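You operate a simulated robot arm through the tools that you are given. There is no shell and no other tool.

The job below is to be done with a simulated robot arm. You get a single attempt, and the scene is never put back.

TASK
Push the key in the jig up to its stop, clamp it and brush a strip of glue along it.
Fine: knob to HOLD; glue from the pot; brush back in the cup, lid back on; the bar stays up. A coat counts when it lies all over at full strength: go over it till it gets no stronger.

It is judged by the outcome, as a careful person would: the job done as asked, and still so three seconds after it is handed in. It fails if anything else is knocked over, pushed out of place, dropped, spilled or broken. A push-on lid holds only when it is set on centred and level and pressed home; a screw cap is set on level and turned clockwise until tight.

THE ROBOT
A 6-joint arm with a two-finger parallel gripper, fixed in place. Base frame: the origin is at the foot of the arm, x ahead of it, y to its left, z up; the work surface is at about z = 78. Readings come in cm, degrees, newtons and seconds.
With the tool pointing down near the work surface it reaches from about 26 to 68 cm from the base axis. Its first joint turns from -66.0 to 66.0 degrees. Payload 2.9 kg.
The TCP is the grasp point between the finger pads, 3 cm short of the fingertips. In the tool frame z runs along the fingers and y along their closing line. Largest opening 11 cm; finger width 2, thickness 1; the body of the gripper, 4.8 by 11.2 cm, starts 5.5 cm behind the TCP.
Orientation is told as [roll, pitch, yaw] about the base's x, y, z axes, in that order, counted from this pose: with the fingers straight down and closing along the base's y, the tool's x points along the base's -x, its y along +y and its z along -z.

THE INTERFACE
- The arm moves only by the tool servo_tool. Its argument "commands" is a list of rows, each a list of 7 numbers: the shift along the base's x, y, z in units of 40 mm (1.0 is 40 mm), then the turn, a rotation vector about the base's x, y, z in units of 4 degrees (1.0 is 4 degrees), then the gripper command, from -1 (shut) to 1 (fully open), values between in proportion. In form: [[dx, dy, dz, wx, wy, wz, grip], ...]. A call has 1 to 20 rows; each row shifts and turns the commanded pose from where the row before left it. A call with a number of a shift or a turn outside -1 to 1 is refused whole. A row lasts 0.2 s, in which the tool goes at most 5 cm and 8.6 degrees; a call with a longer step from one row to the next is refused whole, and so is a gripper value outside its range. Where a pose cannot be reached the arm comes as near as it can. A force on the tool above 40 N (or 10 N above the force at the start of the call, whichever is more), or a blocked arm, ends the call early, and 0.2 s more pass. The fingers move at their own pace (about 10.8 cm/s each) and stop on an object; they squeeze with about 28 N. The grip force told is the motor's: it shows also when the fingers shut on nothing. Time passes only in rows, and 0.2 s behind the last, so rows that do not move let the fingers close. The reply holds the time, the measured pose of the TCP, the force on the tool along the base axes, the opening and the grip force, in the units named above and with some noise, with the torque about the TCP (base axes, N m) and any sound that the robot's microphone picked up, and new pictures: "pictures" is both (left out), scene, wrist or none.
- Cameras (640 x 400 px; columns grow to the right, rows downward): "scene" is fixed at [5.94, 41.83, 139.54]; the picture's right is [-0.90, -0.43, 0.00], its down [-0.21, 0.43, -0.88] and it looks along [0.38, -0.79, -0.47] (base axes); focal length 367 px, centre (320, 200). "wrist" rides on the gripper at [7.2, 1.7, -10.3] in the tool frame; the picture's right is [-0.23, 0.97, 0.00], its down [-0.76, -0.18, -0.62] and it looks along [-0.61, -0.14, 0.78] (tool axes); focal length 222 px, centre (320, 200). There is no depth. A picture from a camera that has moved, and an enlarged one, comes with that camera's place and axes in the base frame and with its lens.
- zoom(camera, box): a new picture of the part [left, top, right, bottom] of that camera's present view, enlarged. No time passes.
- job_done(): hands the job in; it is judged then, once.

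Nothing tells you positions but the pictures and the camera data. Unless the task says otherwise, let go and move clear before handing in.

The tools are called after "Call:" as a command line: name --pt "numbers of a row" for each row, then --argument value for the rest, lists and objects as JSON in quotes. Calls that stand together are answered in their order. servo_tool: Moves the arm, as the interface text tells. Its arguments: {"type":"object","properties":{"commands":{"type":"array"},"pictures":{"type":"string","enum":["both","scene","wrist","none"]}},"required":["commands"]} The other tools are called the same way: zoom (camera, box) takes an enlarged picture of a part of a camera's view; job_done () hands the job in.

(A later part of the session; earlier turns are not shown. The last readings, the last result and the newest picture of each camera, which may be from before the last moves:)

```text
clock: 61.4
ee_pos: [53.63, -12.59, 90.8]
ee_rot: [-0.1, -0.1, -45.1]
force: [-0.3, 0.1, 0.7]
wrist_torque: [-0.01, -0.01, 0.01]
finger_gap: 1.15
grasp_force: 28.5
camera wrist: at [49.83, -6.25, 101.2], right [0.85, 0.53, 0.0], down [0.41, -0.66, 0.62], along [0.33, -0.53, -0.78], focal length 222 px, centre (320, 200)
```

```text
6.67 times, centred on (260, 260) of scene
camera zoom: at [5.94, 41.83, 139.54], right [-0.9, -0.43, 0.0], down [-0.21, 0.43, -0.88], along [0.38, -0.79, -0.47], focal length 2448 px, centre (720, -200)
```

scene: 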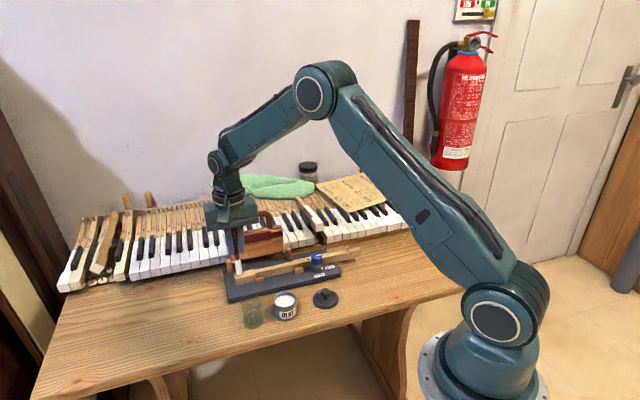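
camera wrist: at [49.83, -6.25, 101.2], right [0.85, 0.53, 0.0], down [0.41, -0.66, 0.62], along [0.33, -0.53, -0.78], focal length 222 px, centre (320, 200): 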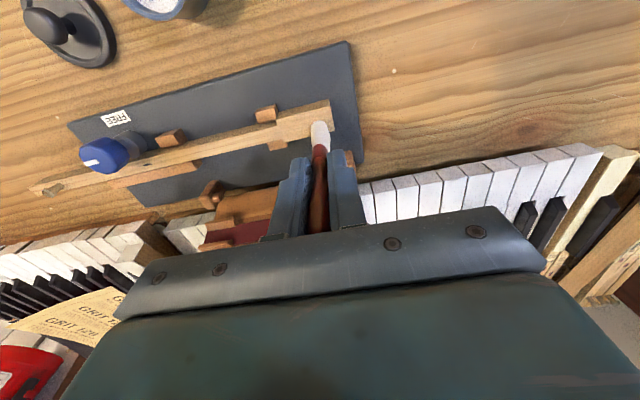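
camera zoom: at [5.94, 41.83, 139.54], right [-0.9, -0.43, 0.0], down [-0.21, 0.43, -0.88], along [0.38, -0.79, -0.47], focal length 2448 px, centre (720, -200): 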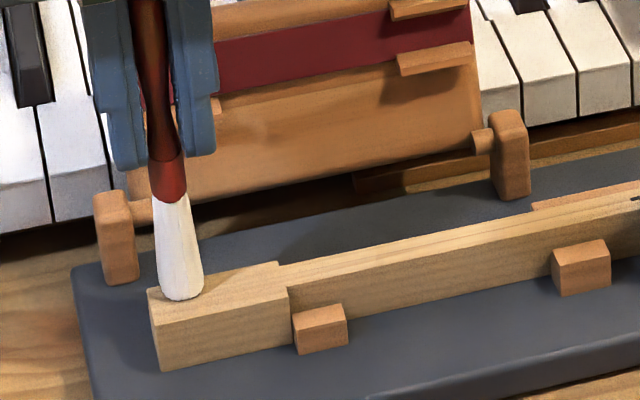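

Call:
servo_tool --pt "-0.106 -0.1065 0 0 0 0 -1" --pt "-0.106 -0.1065 0 0 0 0 -1" --pt "-0.106 -0.1065 0 0 0 0 -1" --pt "-0.106 -0.1065 0 0 0 0 -1" --pt "-0.106 -0.1065 0 0 0 0 -1" --pt "0 0 0 0 0 0 -1"

Call:
zoom --camera "wrist" --box '[250, 90, 410, 190]'

Call:
zoom --camera "scene" --box '[220, 230, 300, 290]'

```text
clock: 62.8
ee_pos: [51.67, -14.72, 90.74]
ee_rot: [0.0, -0.2, -45.1]
force: [-0.4, 0.4, 0.0]
wrist_torque: [-0.01, 0.03, -0.01]
finger_gap: 1.19
grasp_force: 28.2
camera wrist: at [47.71, -8.43, 101.15], right [0.85, 0.53, 0.0], down [0.41, -0.66, 0.62], along [0.33, -0.53, -0.78], focal length 222 px, centre (320, 200)
```

scene: 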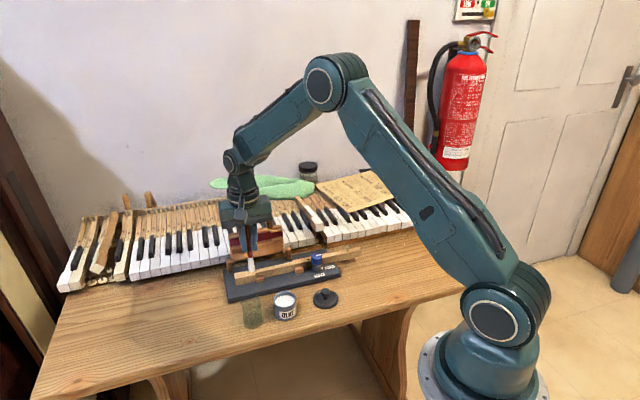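
wrist: 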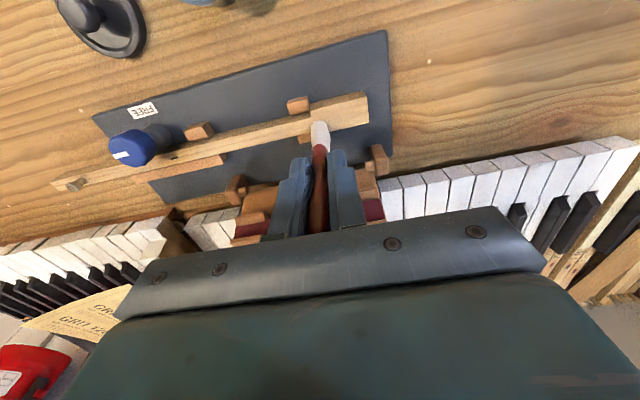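

```text
4.00 times, centred on (330, 140) of wrist
camera zoom: at [47.71, -8.43, 101.15], right [0.85, 0.53, 0.0], down [0.41, -0.66, 0.62], along [0.33, -0.53, -0.78], focal length 888 px, centre (280, 440)
```

zoom: 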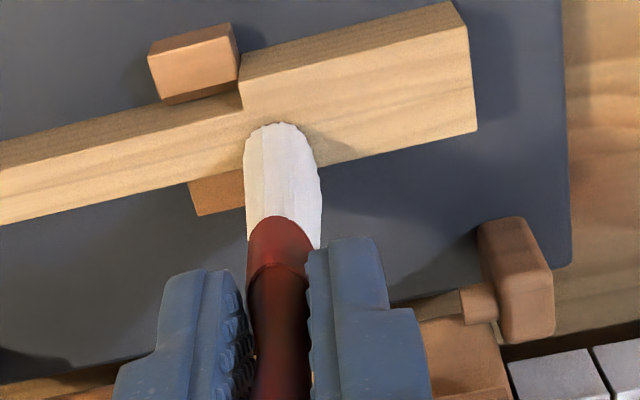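

```text
6.67 times, centred on (260, 260) of scene
camera zoom: at [5.94, 41.83, 139.54], right [-0.9, -0.43, 0.0], down [-0.21, 0.43, -0.88], along [0.38, -0.79, -0.47], focal length 2448 px, centre (720, -200)
```

zoom: 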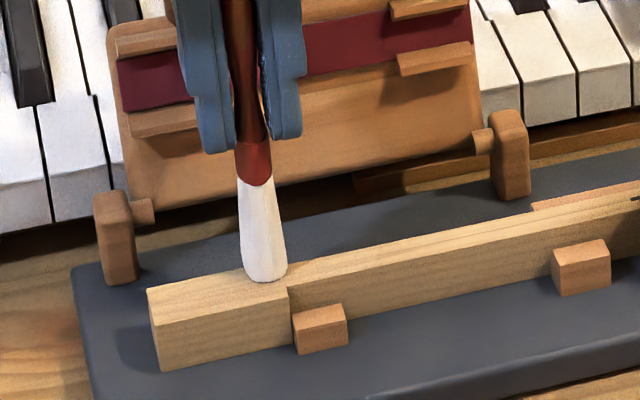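

No glue was left behind, so the bristles aren't touching yet. I'll lower in small steps until there's contact.

Call:
servo_tool --pt "0 0 -0.03 0 0 0 -1" --pt "0 0 -0.03 0 0 0 -1" --pt "0 0 0 0 0 0 -1" --pictures "none"

Call:
zoom --camera "scene" --box '[240, 240, 280, 270]'

```text
clock: 63.6
ee_pos: [51.67, -14.77, 90.66]
ee_rot: [-0.1, -0.1, -45.1]
force: [-3.1, 1.5, 12.9]
wrist_torque: [0.12, 0.29, 0.0]
finger_gap: 1.19
grasp_force: 28.1
```

```text
13.33 times, centred on (260, 255) of scene
camera zoom: at [5.91, 41.84, 139.54], right [-0.9, -0.43, 0.0], down [-0.21, 0.43, -0.88], along [0.38, -0.79, -0.47], focal length 4896 px, centre (1120, -533)
```

zoom: 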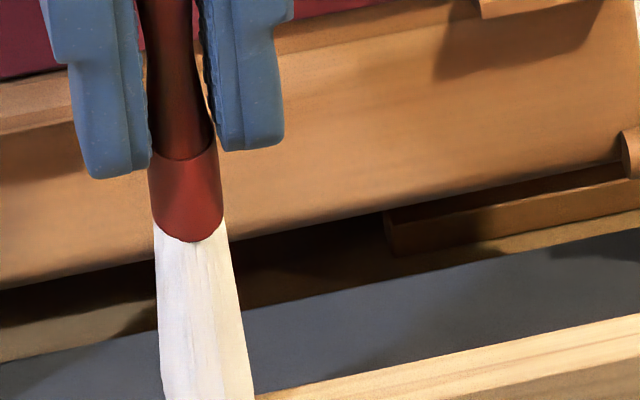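

Contact now, with 13 N upward. I'll ease off slightly and stroke along.

Call:
servo_tool --pt "0 0 0.01 0 0 0 -1" --pt "-0.106 -0.1065 0 0 0 0 -1" --pt "-0.106 -0.1065 0 0 0 0 -1" --pt "-0.106 -0.1065 0 0 0 0 -1" --pt "0 0 0 0 0 0 -1"

Call:
zoom --camera "wrist" --box '[250, 90, 410, 190]'

Call:
zoom --camera "scene" --box '[220, 230, 300, 290]'

```text
clock: 64.8
ee_pos: [50.36, -16.05, 90.68]
ee_rot: [-0.1, -0.3, -45.0]
force: [3.8, 3.4, 13.2]
wrist_torque: [0.31, -0.29, -0.02]
finger_gap: 1.16
grasp_force: 28.2
camera wrist: at [46.38, -9.7, 101.05], right [0.85, 0.53, 0.0], down [0.41, -0.66, 0.63], along [0.33, -0.53, -0.78], focal length 222 px, centre (320, 200)
```

scene: 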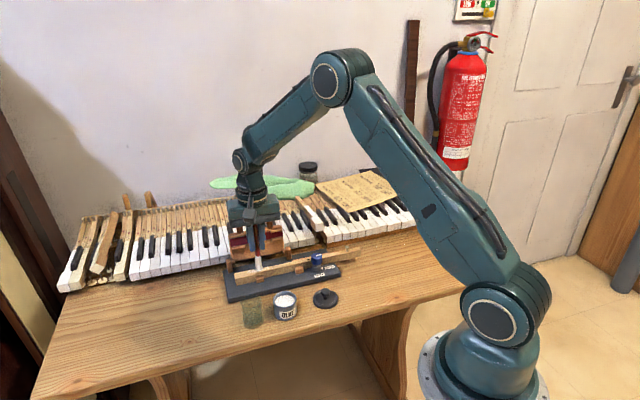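
wrist: 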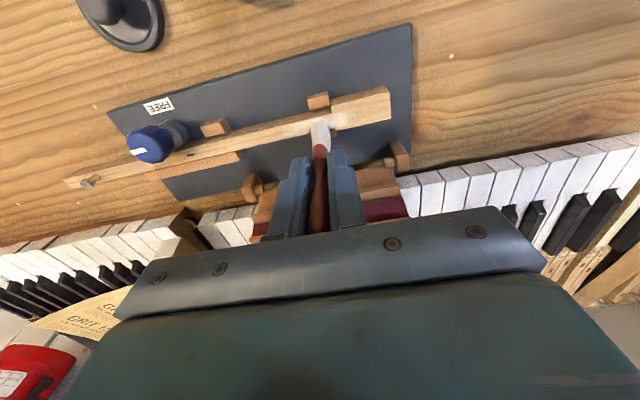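

```text
4.00 times, centred on (330, 140) of wrist
camera zoom: at [46.38, -9.7, 101.05], right [0.85, 0.53, 0.0], down [0.41, -0.66, 0.63], along [0.33, -0.53, -0.78], focal length 888 px, centre (280, 440)
```

zoom: 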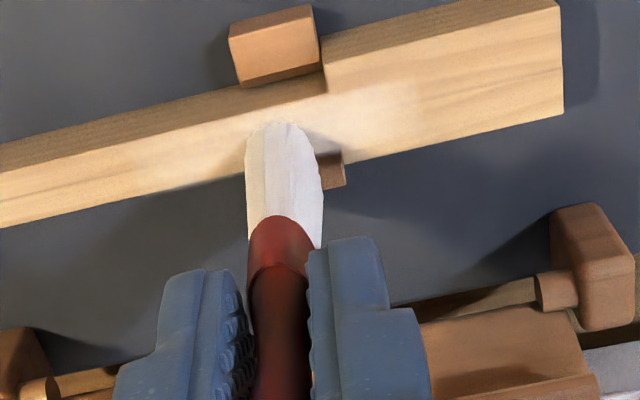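

```text
6.67 times, centred on (260, 260) of scene
camera zoom: at [5.93, 41.85, 139.54], right [-0.9, -0.43, 0.0], down [-0.21, 0.43, -0.88], along [0.38, -0.79, -0.47], focal length 2448 px, centre (720, -200)
```

zoom: 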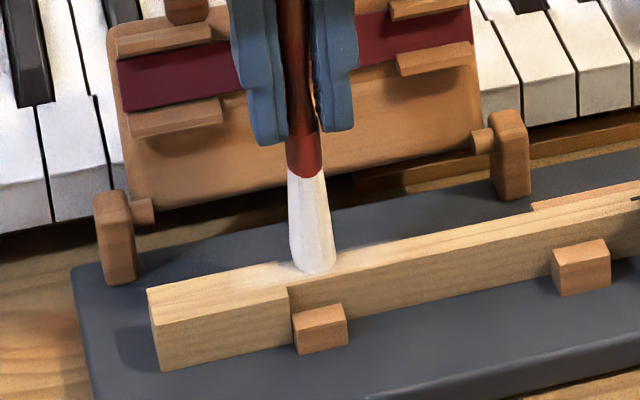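

Glue is being laid (a light sheen). I'll continue the stroke along the shaft to the far end of the strip (about s=16).

Call:
servo_tool --pt "-0.106 -0.1065 0 0 0 0 -1" --pt "-0.106 -0.1065 0 0 0 0 -1" --pt "-0.106 -0.1065 0 0 0 0 -1" --pt "-0.106 -0.1065 0 0 0 0 -1" --pt "-0.106 -0.1065 0 0 0 0 -1" --pt "-0.106 -0.1065 0 0 0 0 -1" --pt "-0.106 -0.1065 0 0 0 0 -1" --pt "0 0 0 0 0 0 -1"

Call:
zoom --camera "wrist" --box '[250, 60, 450, 190]'

Call:
zoom --camera "scene" --box '[220, 230, 300, 290]'

```text
clock: 66.6
ee_pos: [47.46, -18.98, 90.77]
ee_rot: [-0.1, -0.1, -45.1]
force: [3.4, 2.9, 12.9]
wrist_torque: [0.24, -0.24, -0.01]
finger_gap: 1.19
grasp_force: 27.8
camera wrist: at [43.47, -12.7, 101.05], right [0.85, 0.53, 0.0], down [0.41, -0.66, 0.63], along [0.33, -0.53, -0.78], focal length 222 px, centre (320, 200)
```

scene: 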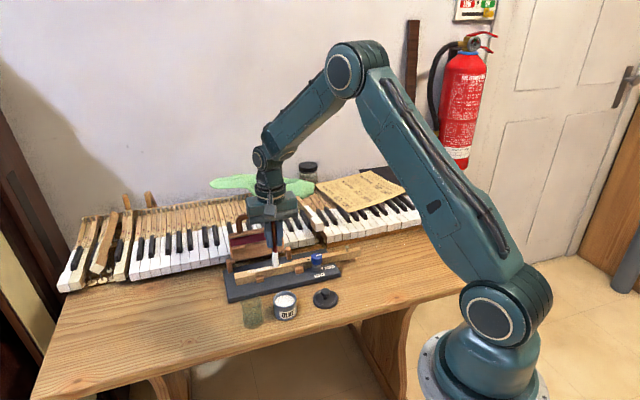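
wrist: 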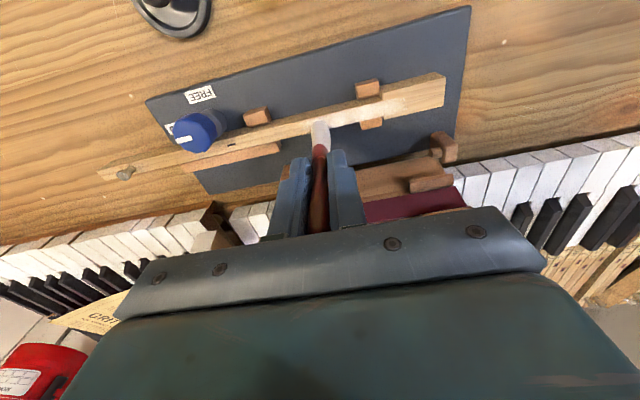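

```text
3.08 times, centred on (350, 125) of wrist
camera zoom: at [43.47, -12.7, 101.05], right [0.85, 0.53, 0.0], down [0.41, -0.66, 0.63], along [0.33, -0.53, -0.78], focal length 684 px, centre (228, 431)
```

zoom: 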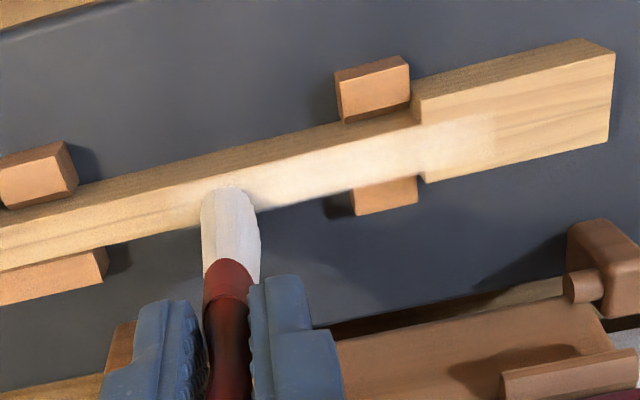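

```text
6.67 times, centred on (260, 260) of scene
camera zoom: at [5.93, 41.85, 139.54], right [-0.9, -0.43, 0.0], down [-0.21, 0.43, -0.88], along [0.38, -0.79, -0.47], focal length 2448 px, centre (720, -200)
```

zoom: 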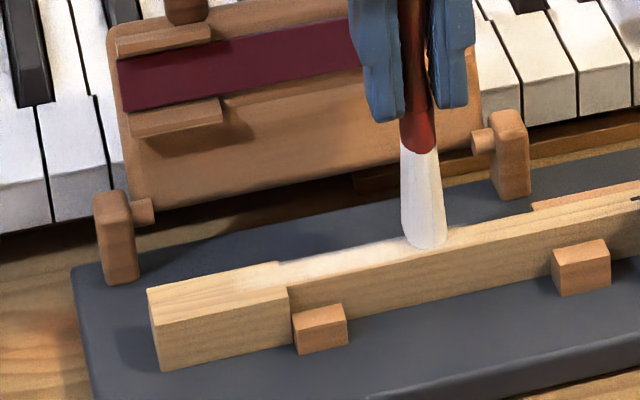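

Call:
servo_tool --pt "-0.106 -0.1065 0 0 0 0 -1" --pt "-0.106 -0.1065 0 0 0 0 -1" --pt "-0.106 -0.1065 0 0 0 0 -1" --pt "-0.106 -0.1065 0 0 0 0 -1" --pt "-0.106 -0.1065 0 0 0 0 -1" --pt "-0.106 -0.1065 0 0 0 0 -1" --pt "-0.106 -0.1065 0 0 0 0 -1" --pt "0 0 0 0 0 0 -1"

Call:
zoom --camera "wrist" --box '[250, 50, 490, 200]'

Call:
zoom --camera "scene" --box '[220, 230, 316, 290]'

```text
clock: 68.4
ee_pos: [44.45, -21.94, 90.76]
ee_rot: [-0.2, -0.1, -45.1]
force: [2.7, 2.9, 7.6]
wrist_torque: [0.26, -0.15, -0.04]
finger_gap: 1.14
grasp_force: 27.7
camera wrist: at [40.54, -15.73, 101.06], right [0.85, 0.53, 0.0], down [0.41, -0.66, 0.62], along [0.33, -0.53, -0.78], focal length 222 px, centre (320, 200)
```

scene: 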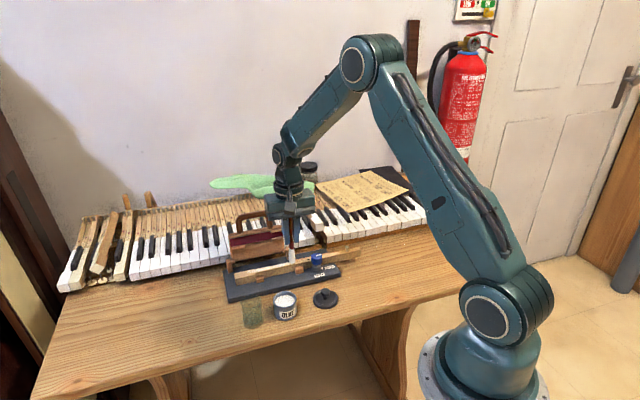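
wrist: 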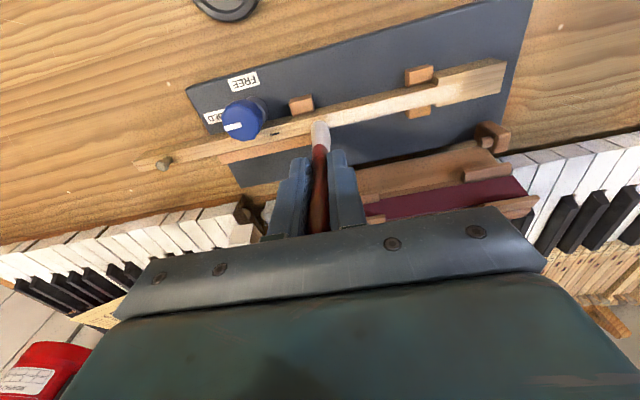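

```text
2.67 times, centred on (370, 125) of wrist
camera zoom: at [40.54, -15.73, 101.06], right [0.85, 0.53, 0.0], down [0.41, -0.66, 0.62], along [0.33, -0.53, -0.78], focal length 592 px, centre (187, 400)
```

zoom: 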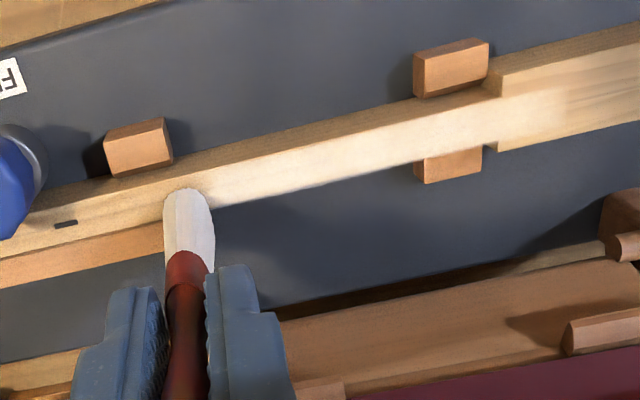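

```text
6.67 times, centred on (268, 260) of scene
camera zoom: at [5.93, 41.84, 139.54], right [-0.9, -0.43, 0.0], down [-0.21, 0.43, -0.88], along [0.38, -0.79, -0.47], focal length 2448 px, centre (667, -200)
```

zoom: 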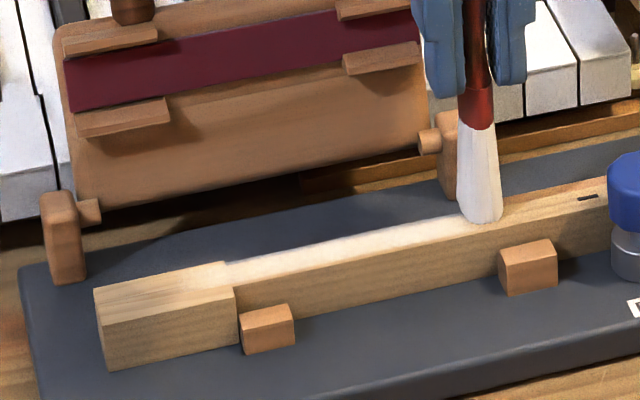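

One pass has covered the shaft. I'll stroke back toward the head and over its end.

Call:
servo_tool --pt "0.106 0.1065 -0.005 0 0 0 -1" --pt "0.106 0.1065 0 0 0 0 -1" --pt "0.106 0.1065 0 0 0 0 -1" --pt "0.106 0.1065 0 0 0 0 -1" --pt "0.106 0.1065 0 0 0 0 -1" --pt "0.106 0.1065 0 0 0 0 -1" --pt "0.106 0.1065 0 0 0 0 -1" --pt "0.106 0.1065 0 0 0 0 -1" --pt "0.106 0.1065 0 0 0 0 -1" --pt "0.106 0.1065 0 0 0 0 -1" --pt "0.106 0.1065 0 0 0 0 -1" --pt "0 0 0 0 0 0 -1"

Call:
zoom --camera "wrist" --box '[200, 50, 440, 200]'

Call:
zoom --camera "scene" --box '[220, 230, 316, 290]'

```text
clock: 71.0
ee_pos: [49.14, -17.31, 90.69]
ee_rot: [-0.1, -0.1, -45.1]
force: [-4.3, -2.2, 13.0]
wrist_torque: [-0.1, 0.33, 0.03]
finger_gap: 1.16
grasp_force: 28.3
camera wrist: at [45.24, -10.98, 101.04], right [0.85, 0.53, 0.0], down [0.41, -0.66, 0.62], along [0.33, -0.53, -0.78], focal length 222 px, centre (320, 200)
```

scene: 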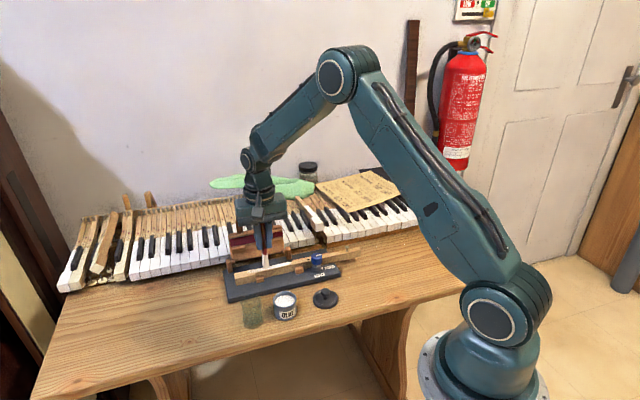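
wrist: 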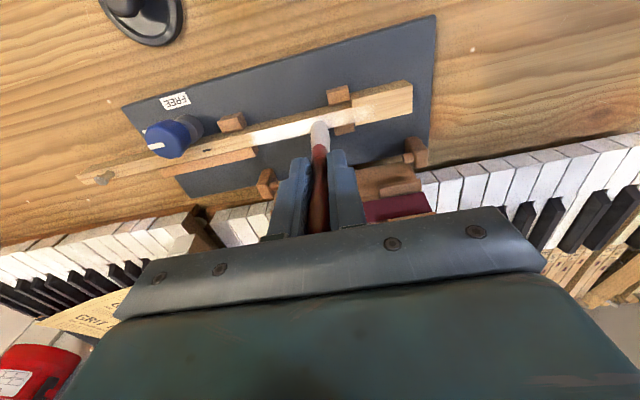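

```text
2.67 times, centred on (320, 125) of wrist
camera zoom: at [45.24, -10.98, 101.04], right [0.85, 0.53, 0.0], down [0.41, -0.66, 0.62], along [0.33, -0.53, -0.78], focal length 592 px, centre (320, 400)
```

zoom: 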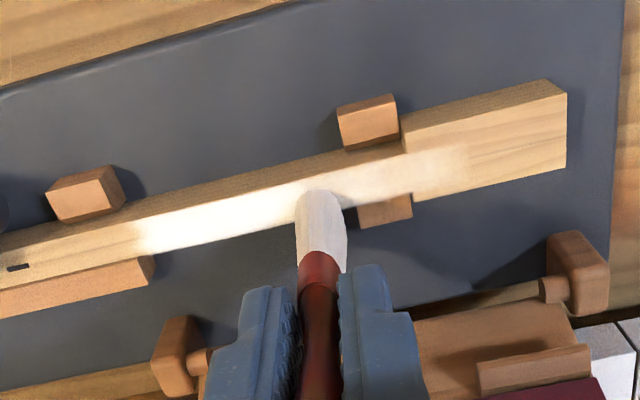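

```text
6.67 times, centred on (268, 260) of scene
camera zoom: at [5.91, 41.84, 139.54], right [-0.9, -0.43, 0.0], down [-0.21, 0.43, -0.88], along [0.38, -0.79, -0.47], focal length 2448 px, centre (667, -200)
```

zoom: 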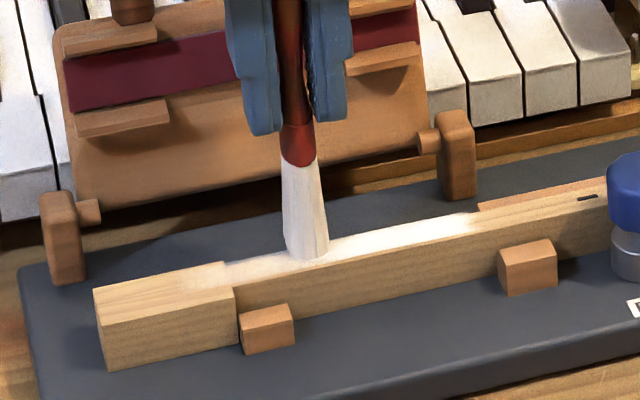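

The second pass is clearly stronger. I'll continue onto the head.

Call:
servo_tool --pt "0.106 0.1065 0 0 0 0 -1" --pt "0.106 0.1065 0 0 0 0 -1" --pt "0.106 0.1065 0 0 0 0 -1" --pt "0.106 0.1065 0 0 0 0 -1" --pt "0.106 0.1065 0 0 0 0 -1" --pt "0.106 0.1065 0 0 0 0 -1" --pt "0.106 0.1065 0 0 0 0 -1" --pt "0.106 0.1065 0 0 0 0 -1" --pt "0.106 0.1065 0 0 0 0 -1" --pt "0.106 0.1065 0 0 0 0 -1" --pt "0.106 0.1065 0 0 0 0 -1" --pt "0 0 0 0 0 0 -1"

Call:
zoom --camera "wrist" --box '[150, 70, 390, 220]'

Call:
zoom --camera "scene" --box '[220, 230, 316, 290]'

```text
clock: 72.6
ee_pos: [51.94, -14.42, 90.66]
ee_rot: [-0.4, -0.1, -45.3]
force: [0.5, -0.3, 1.0]
wrist_torque: [-0.02, -0.02, -0.01]
finger_gap: 1.2
grasp_force: 27.5
stopped in row 7: the force on the tool passed its limit at 40 N (the readings are from after the stop); the commanded pose is now the measured one
camera wrist: at [48.07, -8.14, 101.07], right [0.85, 0.52, 0.0], down [0.41, -0.66, 0.63], along [0.32, -0.54, -0.78], focal length 222 px, centre (320, 200)
```

scene: 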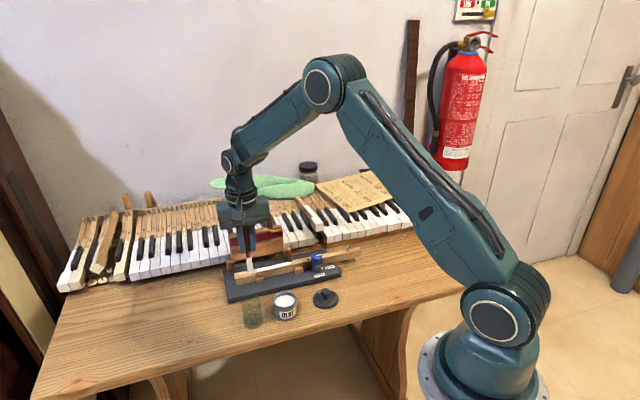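
wrist: 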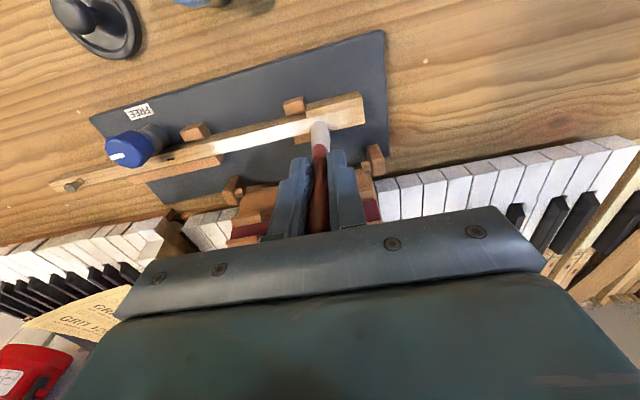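

```text
2.67 times, centred on (270, 145) of wrist
camera zoom: at [48.07, -8.14, 101.07], right [0.85, 0.52, 0.0], down [0.41, -0.66, 0.63], along [0.32, -0.54, -0.78], focal length 592 px, centre (453, 347)
```

zoom: 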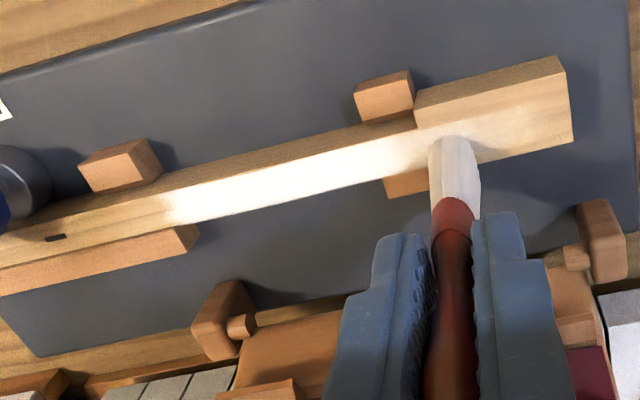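

```text
6.67 times, centred on (268, 260) of scene
camera zoom: at [5.94, 41.84, 139.54], right [-0.9, -0.43, 0.0], down [-0.21, 0.43, -0.88], along [0.38, -0.79, -0.47], focal length 2448 px, centre (667, -200)
```

zoom: 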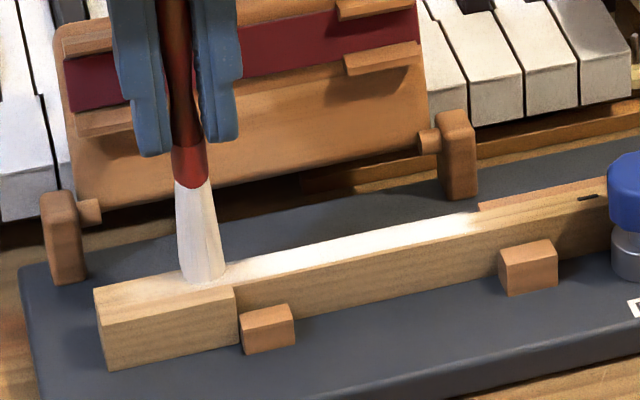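

The strip on the shaft is now solid white; the call stopped on a force spike near the head. I'll lift, check everything is in place, and reload with glue.

Call:
servo_tool --pt "0 0 0.3 0 0 0 -1" --pt "0 0 0.6 0 0 0 -1" --pt "0 0 0.6 0 0 0 -1" --pt "0 0 0 0 0 0 -1"

Call:
zoom --camera "wrist" --box '[150, 70, 390, 220]'

Call:
zoom --camera "scene" --box '[210, 210, 322, 290]'

```text
clock: 73.6
ee_pos: [51.83, -14.6, 96.57]
ee_rot: [-0.3, -0.2, -45.3]
force: [-0.1, -0.3, -0.3]
wrist_torque: [0.01, 0.0, -0.02]
finger_gap: 1.18
grasp_force: 28.3
camera wrist: at [47.95, -8.17, 106.97], right [0.85, 0.52, -0.01], down [0.41, -0.66, 0.63], along [0.32, -0.54, -0.78], focal length 222 px, centre (320, 200)
```

scene: 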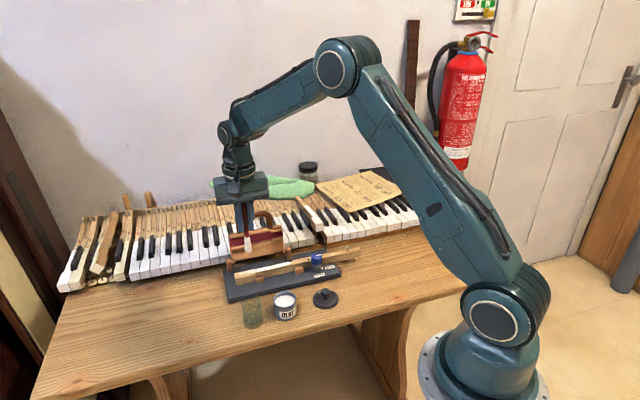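
wrist: 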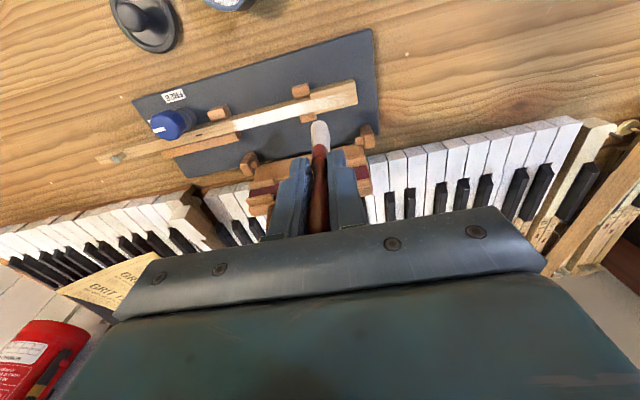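

```text
2.67 times, centred on (270, 145) of wrist
camera zoom: at [47.95, -8.17, 106.97], right [0.85, 0.52, -0.01], down [0.41, -0.66, 0.63], along [0.32, -0.54, -0.78], focal length 592 px, centre (453, 347)
```

zoom: 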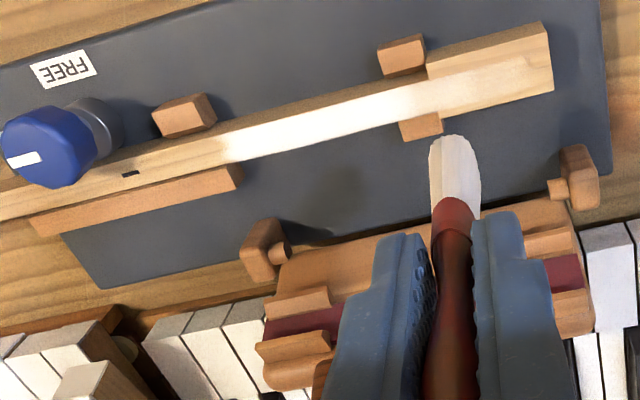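

```text
5.00 times, centred on (266, 250) of scene
camera zoom: at [5.94, 41.83, 139.54], right [-0.9, -0.43, 0.0], down [-0.21, 0.43, -0.88], along [0.38, -0.79, -0.47], focal length 1836 px, centre (590, -50)
```

zoom: 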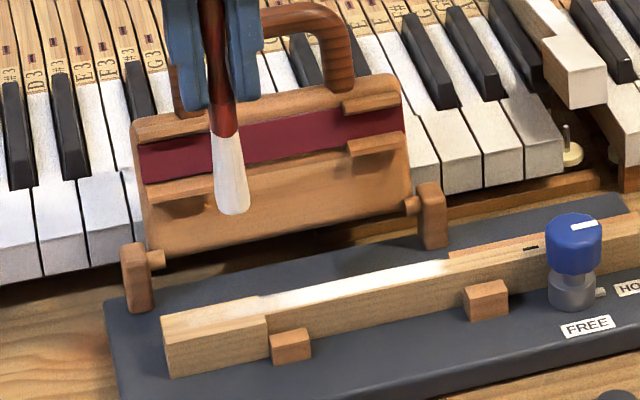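

Call:
zoom --camera "wrist" --box '[290, 70, 370, 120]'

Call:
zoom --camera "wrist" --box '[220, 80, 300, 130]'

Call:
zoom --camera "scene" --box '[236, 255, 300, 287]'

```text
8.00 times, centred on (330, 95) of wrist
camera zoom: at [47.95, -8.17, 106.97], right [0.85, 0.52, -0.01], down [0.41, -0.66, 0.63], along [0.32, -0.54, -0.78], focal length 1777 px, centre (240, 1040)
```

zoom: 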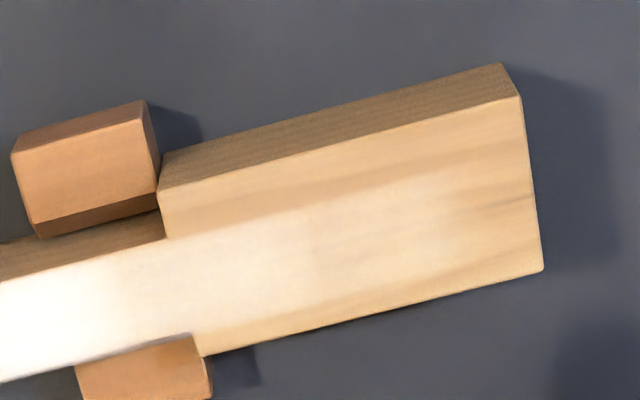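

```text
8.00 times, centred on (260, 105) of wrist
camera zoom: at [47.95, -8.17, 106.97], right [0.85, 0.52, -0.01], down [0.41, -0.66, 0.63], along [0.32, -0.54, -0.78], focal length 1777 px, centre (800, 960)
```

zoom: 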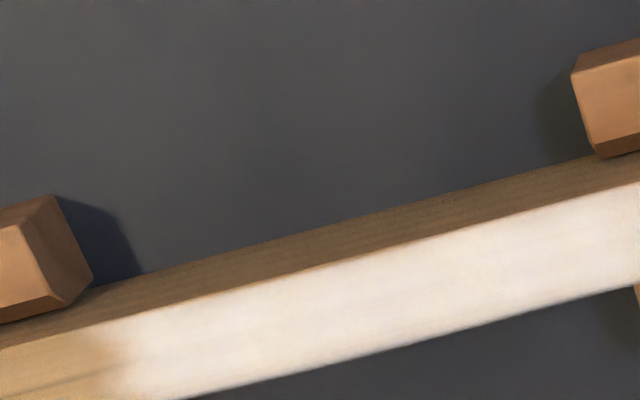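

```text
10.00 times, centred on (268, 271) of scene
camera zoom: at [5.94, 41.83, 139.54], right [-0.9, -0.43, 0.0], down [-0.21, 0.43, -0.88], along [0.38, -0.79, -0.47], focal length 3672 px, centre (840, -510)
```

zoom: 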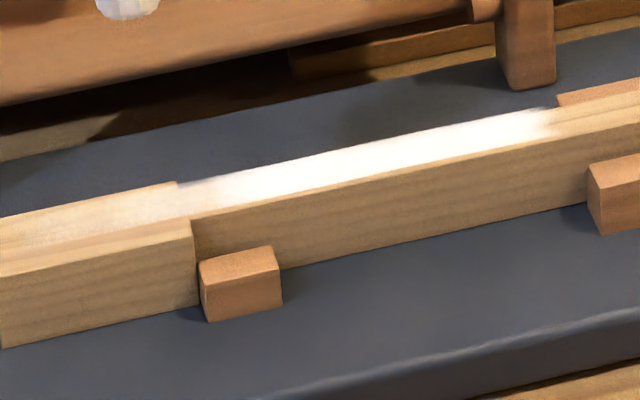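

The shaft is well covered but the head is still thin. I'll reload from the pot.

Call:
servo_tool --pt "-0.61 0.2235 0 0 0 0 -1" --pt "-0.61 0.2235 0 0 0 0 -1" --pt "-0.61 0.2235 0 0 0 0 -1" --pt "-0.61 0.2235 0 0 0 0 -1" --pt "-0.61 0.2235 0 0 0 0 -1" --pt "0 0 0 0 0 0 -1"

Call:
zoom --camera "wrist" --box '[240, 70, 400, 170]'

```text
clock: 75.0
ee_pos: [39.62, -10.2, 96.55]
ee_rot: [-0.3, -0.1, -45.3]
force: [0.0, 0.2, 0.0]
wrist_torque: [-0.05, -0.01, 0.04]
finger_gap: 1.18
grasp_force: 27.8
camera wrist: at [35.79, -3.74, 106.95], right [0.85, 0.52, 0.0], down [0.41, -0.66, 0.63], along [0.32, -0.54, -0.78], focal length 222 px, centre (320, 200)
```

scene: 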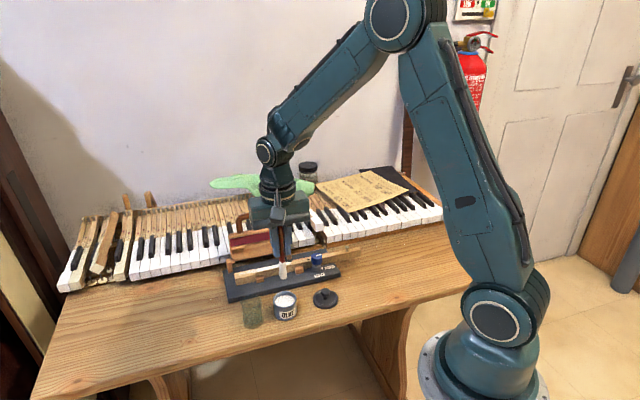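
wrist: 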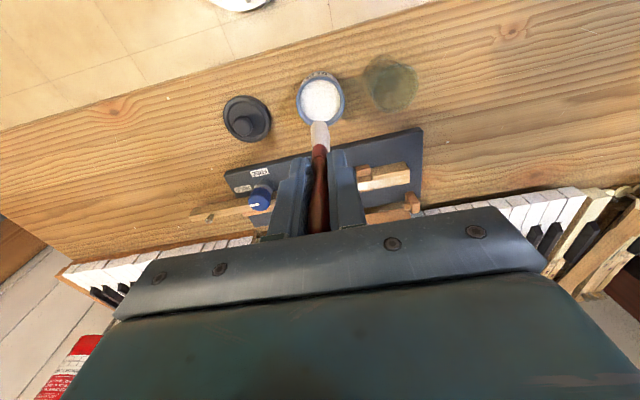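

```text
4.00 times, centred on (320, 120) of wrist
camera zoom: at [35.79, -3.74, 106.95], right [0.85, 0.52, 0.0], down [0.41, -0.66, 0.63], along [0.32, -0.54, -0.78], focal length 888 px, centre (320, 520)
```

zoom: 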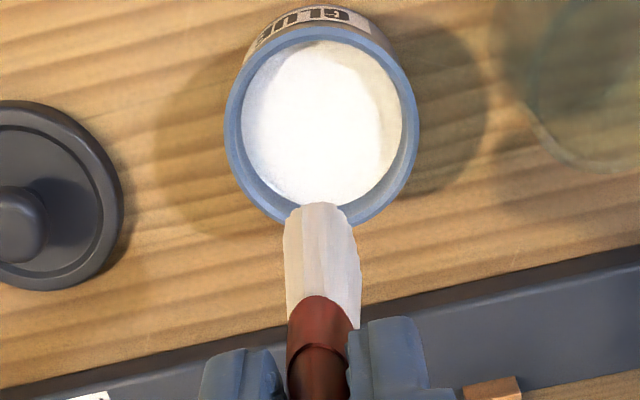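

Call:
servo_tool --pt "0 0 -0.5 0 0 0 -1" --pt "0 0 -0.5 0 0 0 -1" --pt "0 0 -0.4 0 0 0 -1" --pt "0 0 -0.2 0 0 0 -1" --pt "0 0 -0.15 0 0 0 -1" --pt "0 0 -0.09 0 0 0 -1" --pt "0 0 0 0 0 0 -1" --pt "0 0 0.1 0 0 0 -1" --pt "0 0 0.1 0 0 0 -1" --pt "0 0 0.3 0 0 0 -1" --pt "0 0 0.5 0 0 0 -1" --pt "0 0 0.5 0 0 0 -1" --pt "0 0 0.34 0 0 0 -1" --pt "0 0 0 0 0 0 -1" --pictures "scene"

Call:
zoom --camera "scene" --box '[236, 220, 332, 330]'

```text
clock: 76.1
ee_pos: [40.27, -10.33, 90.64]
ee_rot: [0.0, -1.2, -45.6]
force: [-1.2, -0.5, 7.7]
wrist_torque: [-0.2, 0.1, -0.04]
finger_gap: 1.19
grasp_force: 27.7
stopped in row 5: the force on the tool passed its limit at 46 N (the readings are from after the stop); the commanded pose is now the measured one
```

scene: 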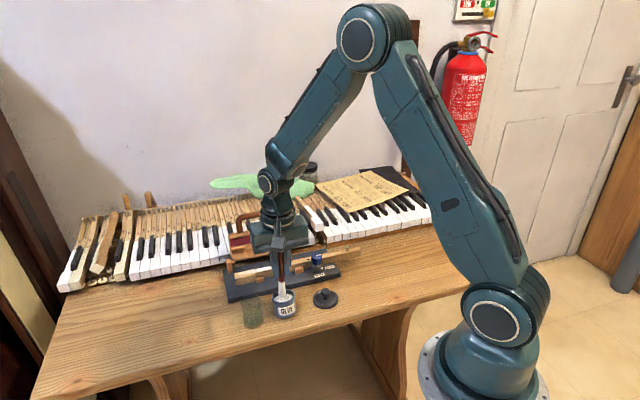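

```text
3.64 times, centred on (284, 275) of scene
camera zoom: at [5.93, 41.84, 139.54], right [-0.9, -0.43, 0.0], down [-0.21, 0.43, -0.88], along [0.38, -0.79, -0.47], focal length 1335 px, centre (451, -73)
```

zoom: 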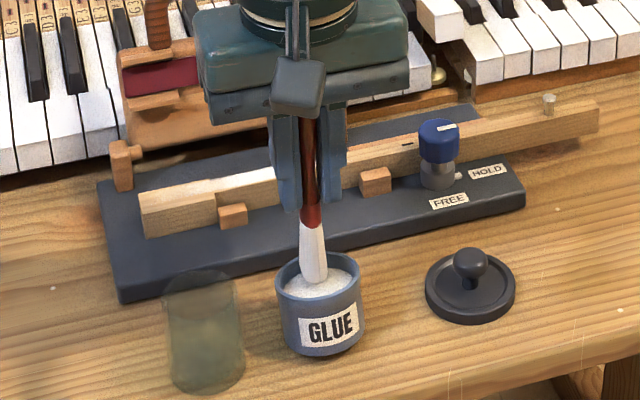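

The force stopped the dip, and the pot looks shifted or tilted by the brush. I'll look closely before moving.

Call:
zoom --camera "scene" --box '[262, 275, 310, 330]'

Call:
zoom --camera "wrist" --box '[240, 80, 400, 180]'

```text
7.27 times, centred on (286, 302) of scene
camera zoom: at [5.93, 41.84, 139.54], right [-0.9, -0.43, 0.0], down [-0.21, 0.43, -0.88], along [0.38, -0.79, -0.47], focal length 2671 px, centre (567, -546)
```

zoom: 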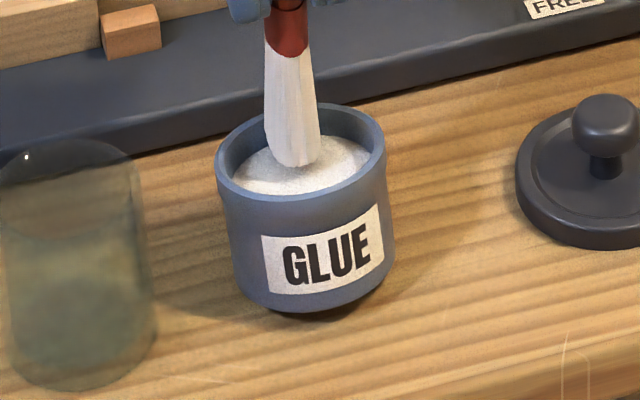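

```text
4.00 times, centred on (320, 130) of wrist
camera zoom: at [36.28, -3.92, 100.94], right [0.86, 0.52, 0.01], down [0.4, -0.66, 0.64], along [0.34, -0.54, -0.77], focal length 888 px, centre (320, 480)
```

zoom: 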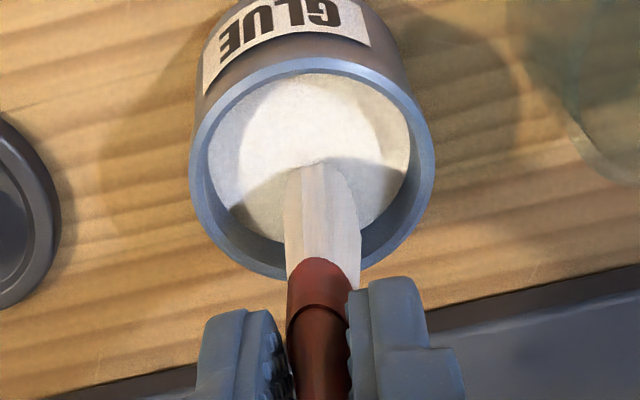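

The pot is tipped slightly with the brush inside. I'll raise very slowly and watch it settle.

Call:
servo_tool --pt "0 0 0.03 0 0 0 -1" --pt "0 0 0.03 0 0 0 -1" --pt "0 0 0 0 0 0 -1" --pictures "none"

Call:
zoom --camera "scene" --box '[262, 275, 310, 330]'

Call:
zoom --camera "wrist" --box '[240, 80, 400, 180]'

```text
clock: 76.9
ee_pos: [40.3, -10.39, 90.87]
ee_rot: [0.0, -1.1, -45.6]
force: [-0.1, 0.3, -0.6]
wrist_torque: [0.0, 0.0, 0.0]
finger_gap: 1.18
grasp_force: 27.6
```

```text
7.27 times, centred on (286, 302) of scene
camera zoom: at [5.94, 41.83, 139.54], right [-0.9, -0.43, 0.0], down [-0.21, 0.43, -0.88], along [0.38, -0.79, -0.47], focal length 2671 px, centre (567, -546)
```

zoom: 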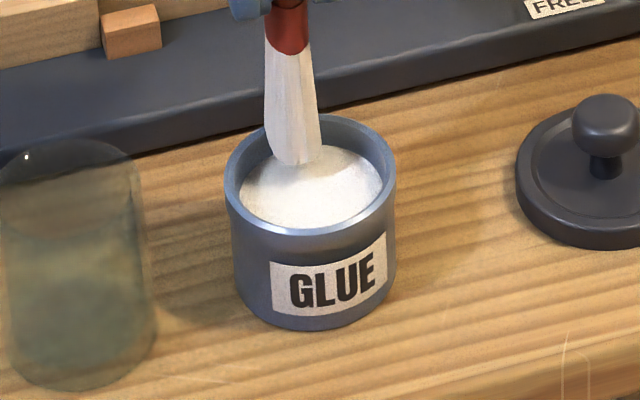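

```text
4.00 times, centred on (320, 130) of wrist
camera zoom: at [36.26, -3.91, 101.08], right [0.85, 0.52, 0.0], down [0.4, -0.66, 0.64], along [0.33, -0.54, -0.77], focal length 888 px, centre (320, 480)
```

zoom: 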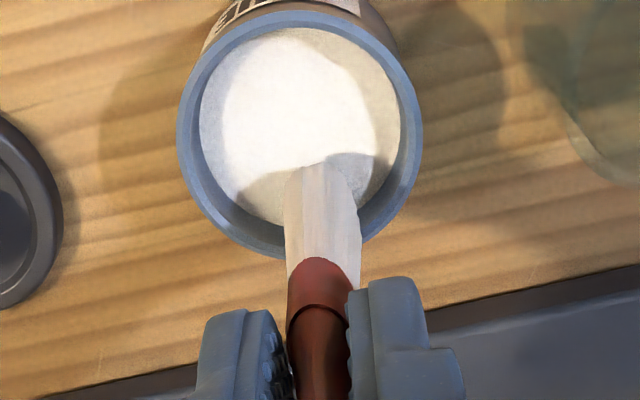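

The pot settled back upright in place. I now realise the brush is flat: wide across the key and seen edge-on, so its true centre is about 1 cm nearer the bar than I assumed. I'll raise, level the tool and re-measure.

Call:
servo_tool --pt "0 0 0.1 0 0 0 -1" --pt "0 0 0.3 0 0 0 -1" --pt "0 0 0.5 0 0.27 0.1 -1" --pt "0 0 0.5 0 0 0 -1" --pt "0 0 0 0 0 0 -1"

Call:
zoom --camera "wrist" --box '[240, 70, 400, 170]'

Call:
zoom --camera "scene" --box '[236, 220, 332, 330]'

```text
clock: 78.1
ee_pos: [40.38, -10.46, 96.47]
ee_rot: [-0.7, -0.3, -45.2]
force: [-0.1, -0.8, -0.6]
wrist_torque: [0.0, -0.01, -0.01]
finger_gap: 1.18
grasp_force: 27.8
camera wrist: at [36.43, -3.97, 106.86], right [0.85, 0.53, -0.01], down [0.41, -0.66, 0.63], along [0.32, -0.54, -0.78], focal length 222 px, centre (320, 200)
```

scene: 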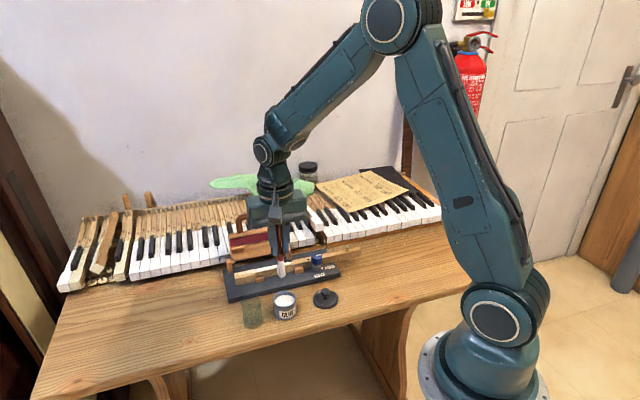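
wrist: 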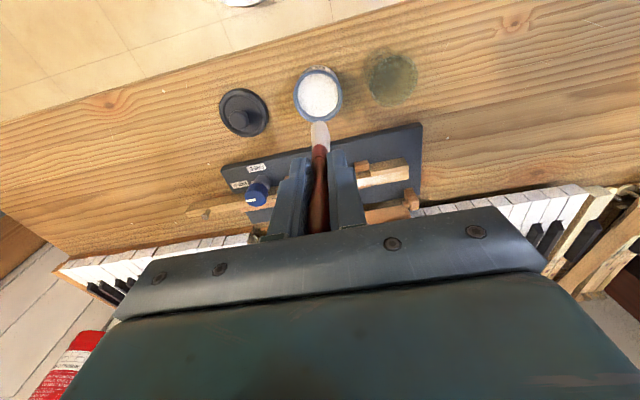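

```text
4.00 times, centred on (320, 120) of wrist
camera zoom: at [36.43, -3.97, 106.86], right [0.85, 0.53, -0.01], down [0.41, -0.66, 0.63], along [0.32, -0.54, -0.78], focal length 888 px, centre (320, 520)
```

zoom: 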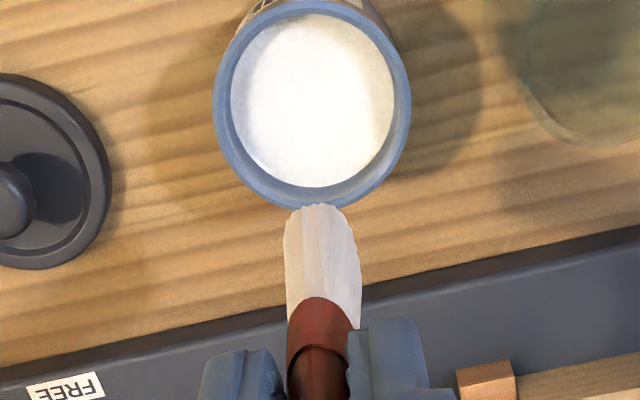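

```text
3.64 times, centred on (284, 275) of scene
camera zoom: at [5.94, 41.83, 139.54], right [-0.9, -0.43, 0.0], down [-0.21, 0.43, -0.88], along [0.38, -0.79, -0.47], focal length 1335 px, centre (451, -73)
```

zoom: 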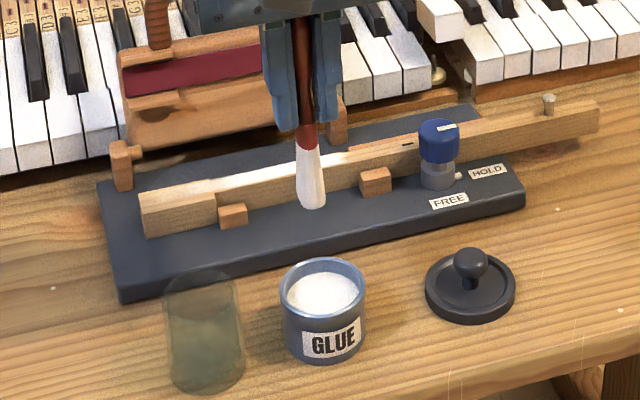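

The pot is upright and in its place. With the corrected offset, I'll centre the TCP over the pot and dip slowly.

Call:
servo_tool --pt "-0.32 0.28 0 0.177 -0.071 0 -1" --pt "0 0 -0.4 0 0 0 -1" --pt "0 0 -0.5 0 0 0 -1" --pt "0 0 -0.4 0 0 0 -1" --pt "0 0 0 0 0 0 -1"

Call:
zoom --camera "wrist" --box '[240, 80, 400, 180]'

Call:
zoom --camera "scene" --box '[236, 220, 332, 330]'

```text
clock: 79.3
ee_pos: [39.06, -9.28, 91.31]
ee_rot: [0.0, -0.1, -45.2]
force: [-0.6, 0.3, -0.5]
wrist_torque: [0.04, 0.0, 0.02]
finger_gap: 1.19
grasp_force: 28.1
camera wrist: at [35.08, -3.05, 101.79], right [0.85, 0.53, 0.0], down [0.41, -0.66, 0.62], along [0.33, -0.53, -0.78], focal length 222 px, centre (320, 200)
```

scene: 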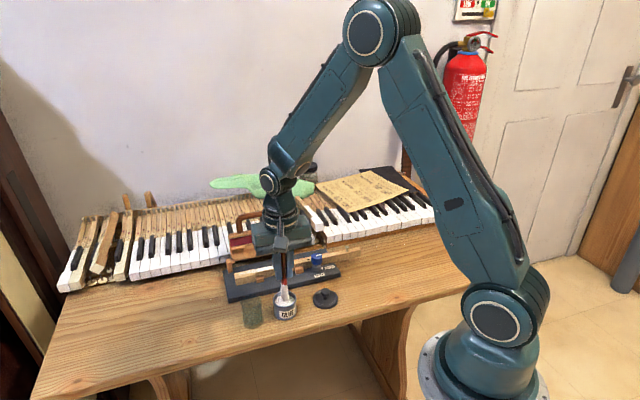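
wrist: 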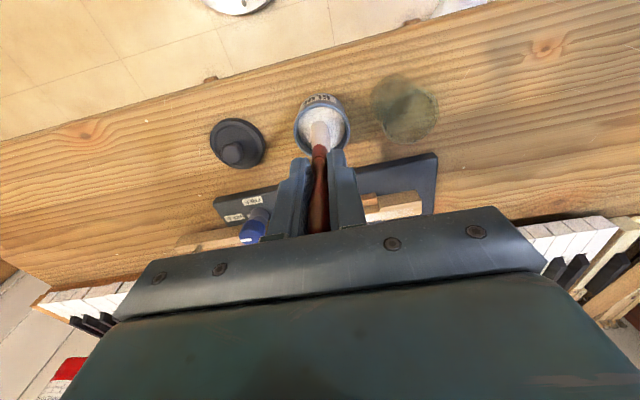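

```text
4.00 times, centred on (320, 130) of wrist
camera zoom: at [35.08, -3.05, 101.79], right [0.85, 0.53, 0.0], down [0.41, -0.66, 0.62], along [0.33, -0.53, -0.78], focal length 888 px, centre (320, 480)
```

zoom: 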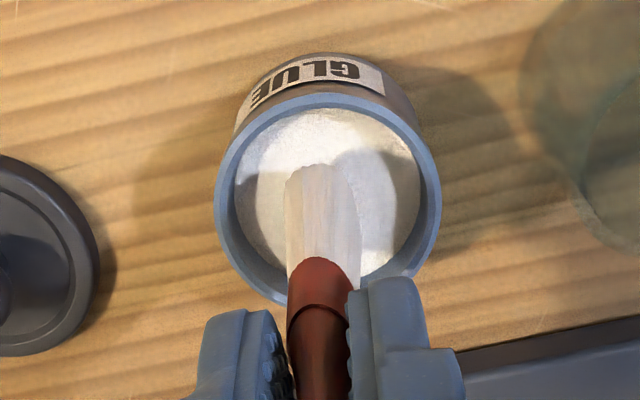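

```text
3.64 times, centred on (284, 275) of scene
camera zoom: at [5.94, 41.83, 139.54], right [-0.9, -0.43, 0.0], down [-0.21, 0.43, -0.88], along [0.38, -0.79, -0.47], focal length 1335 px, centre (451, -73)
```

zoom: 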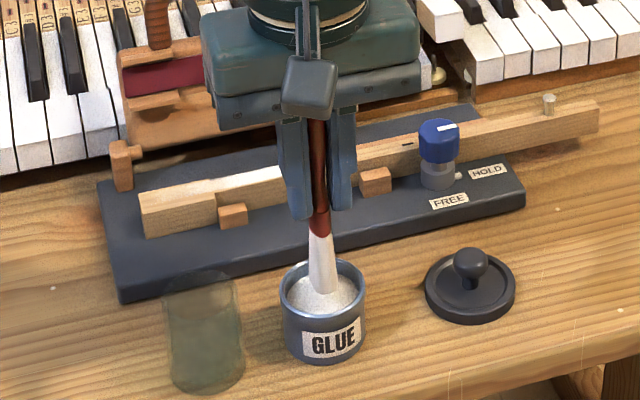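

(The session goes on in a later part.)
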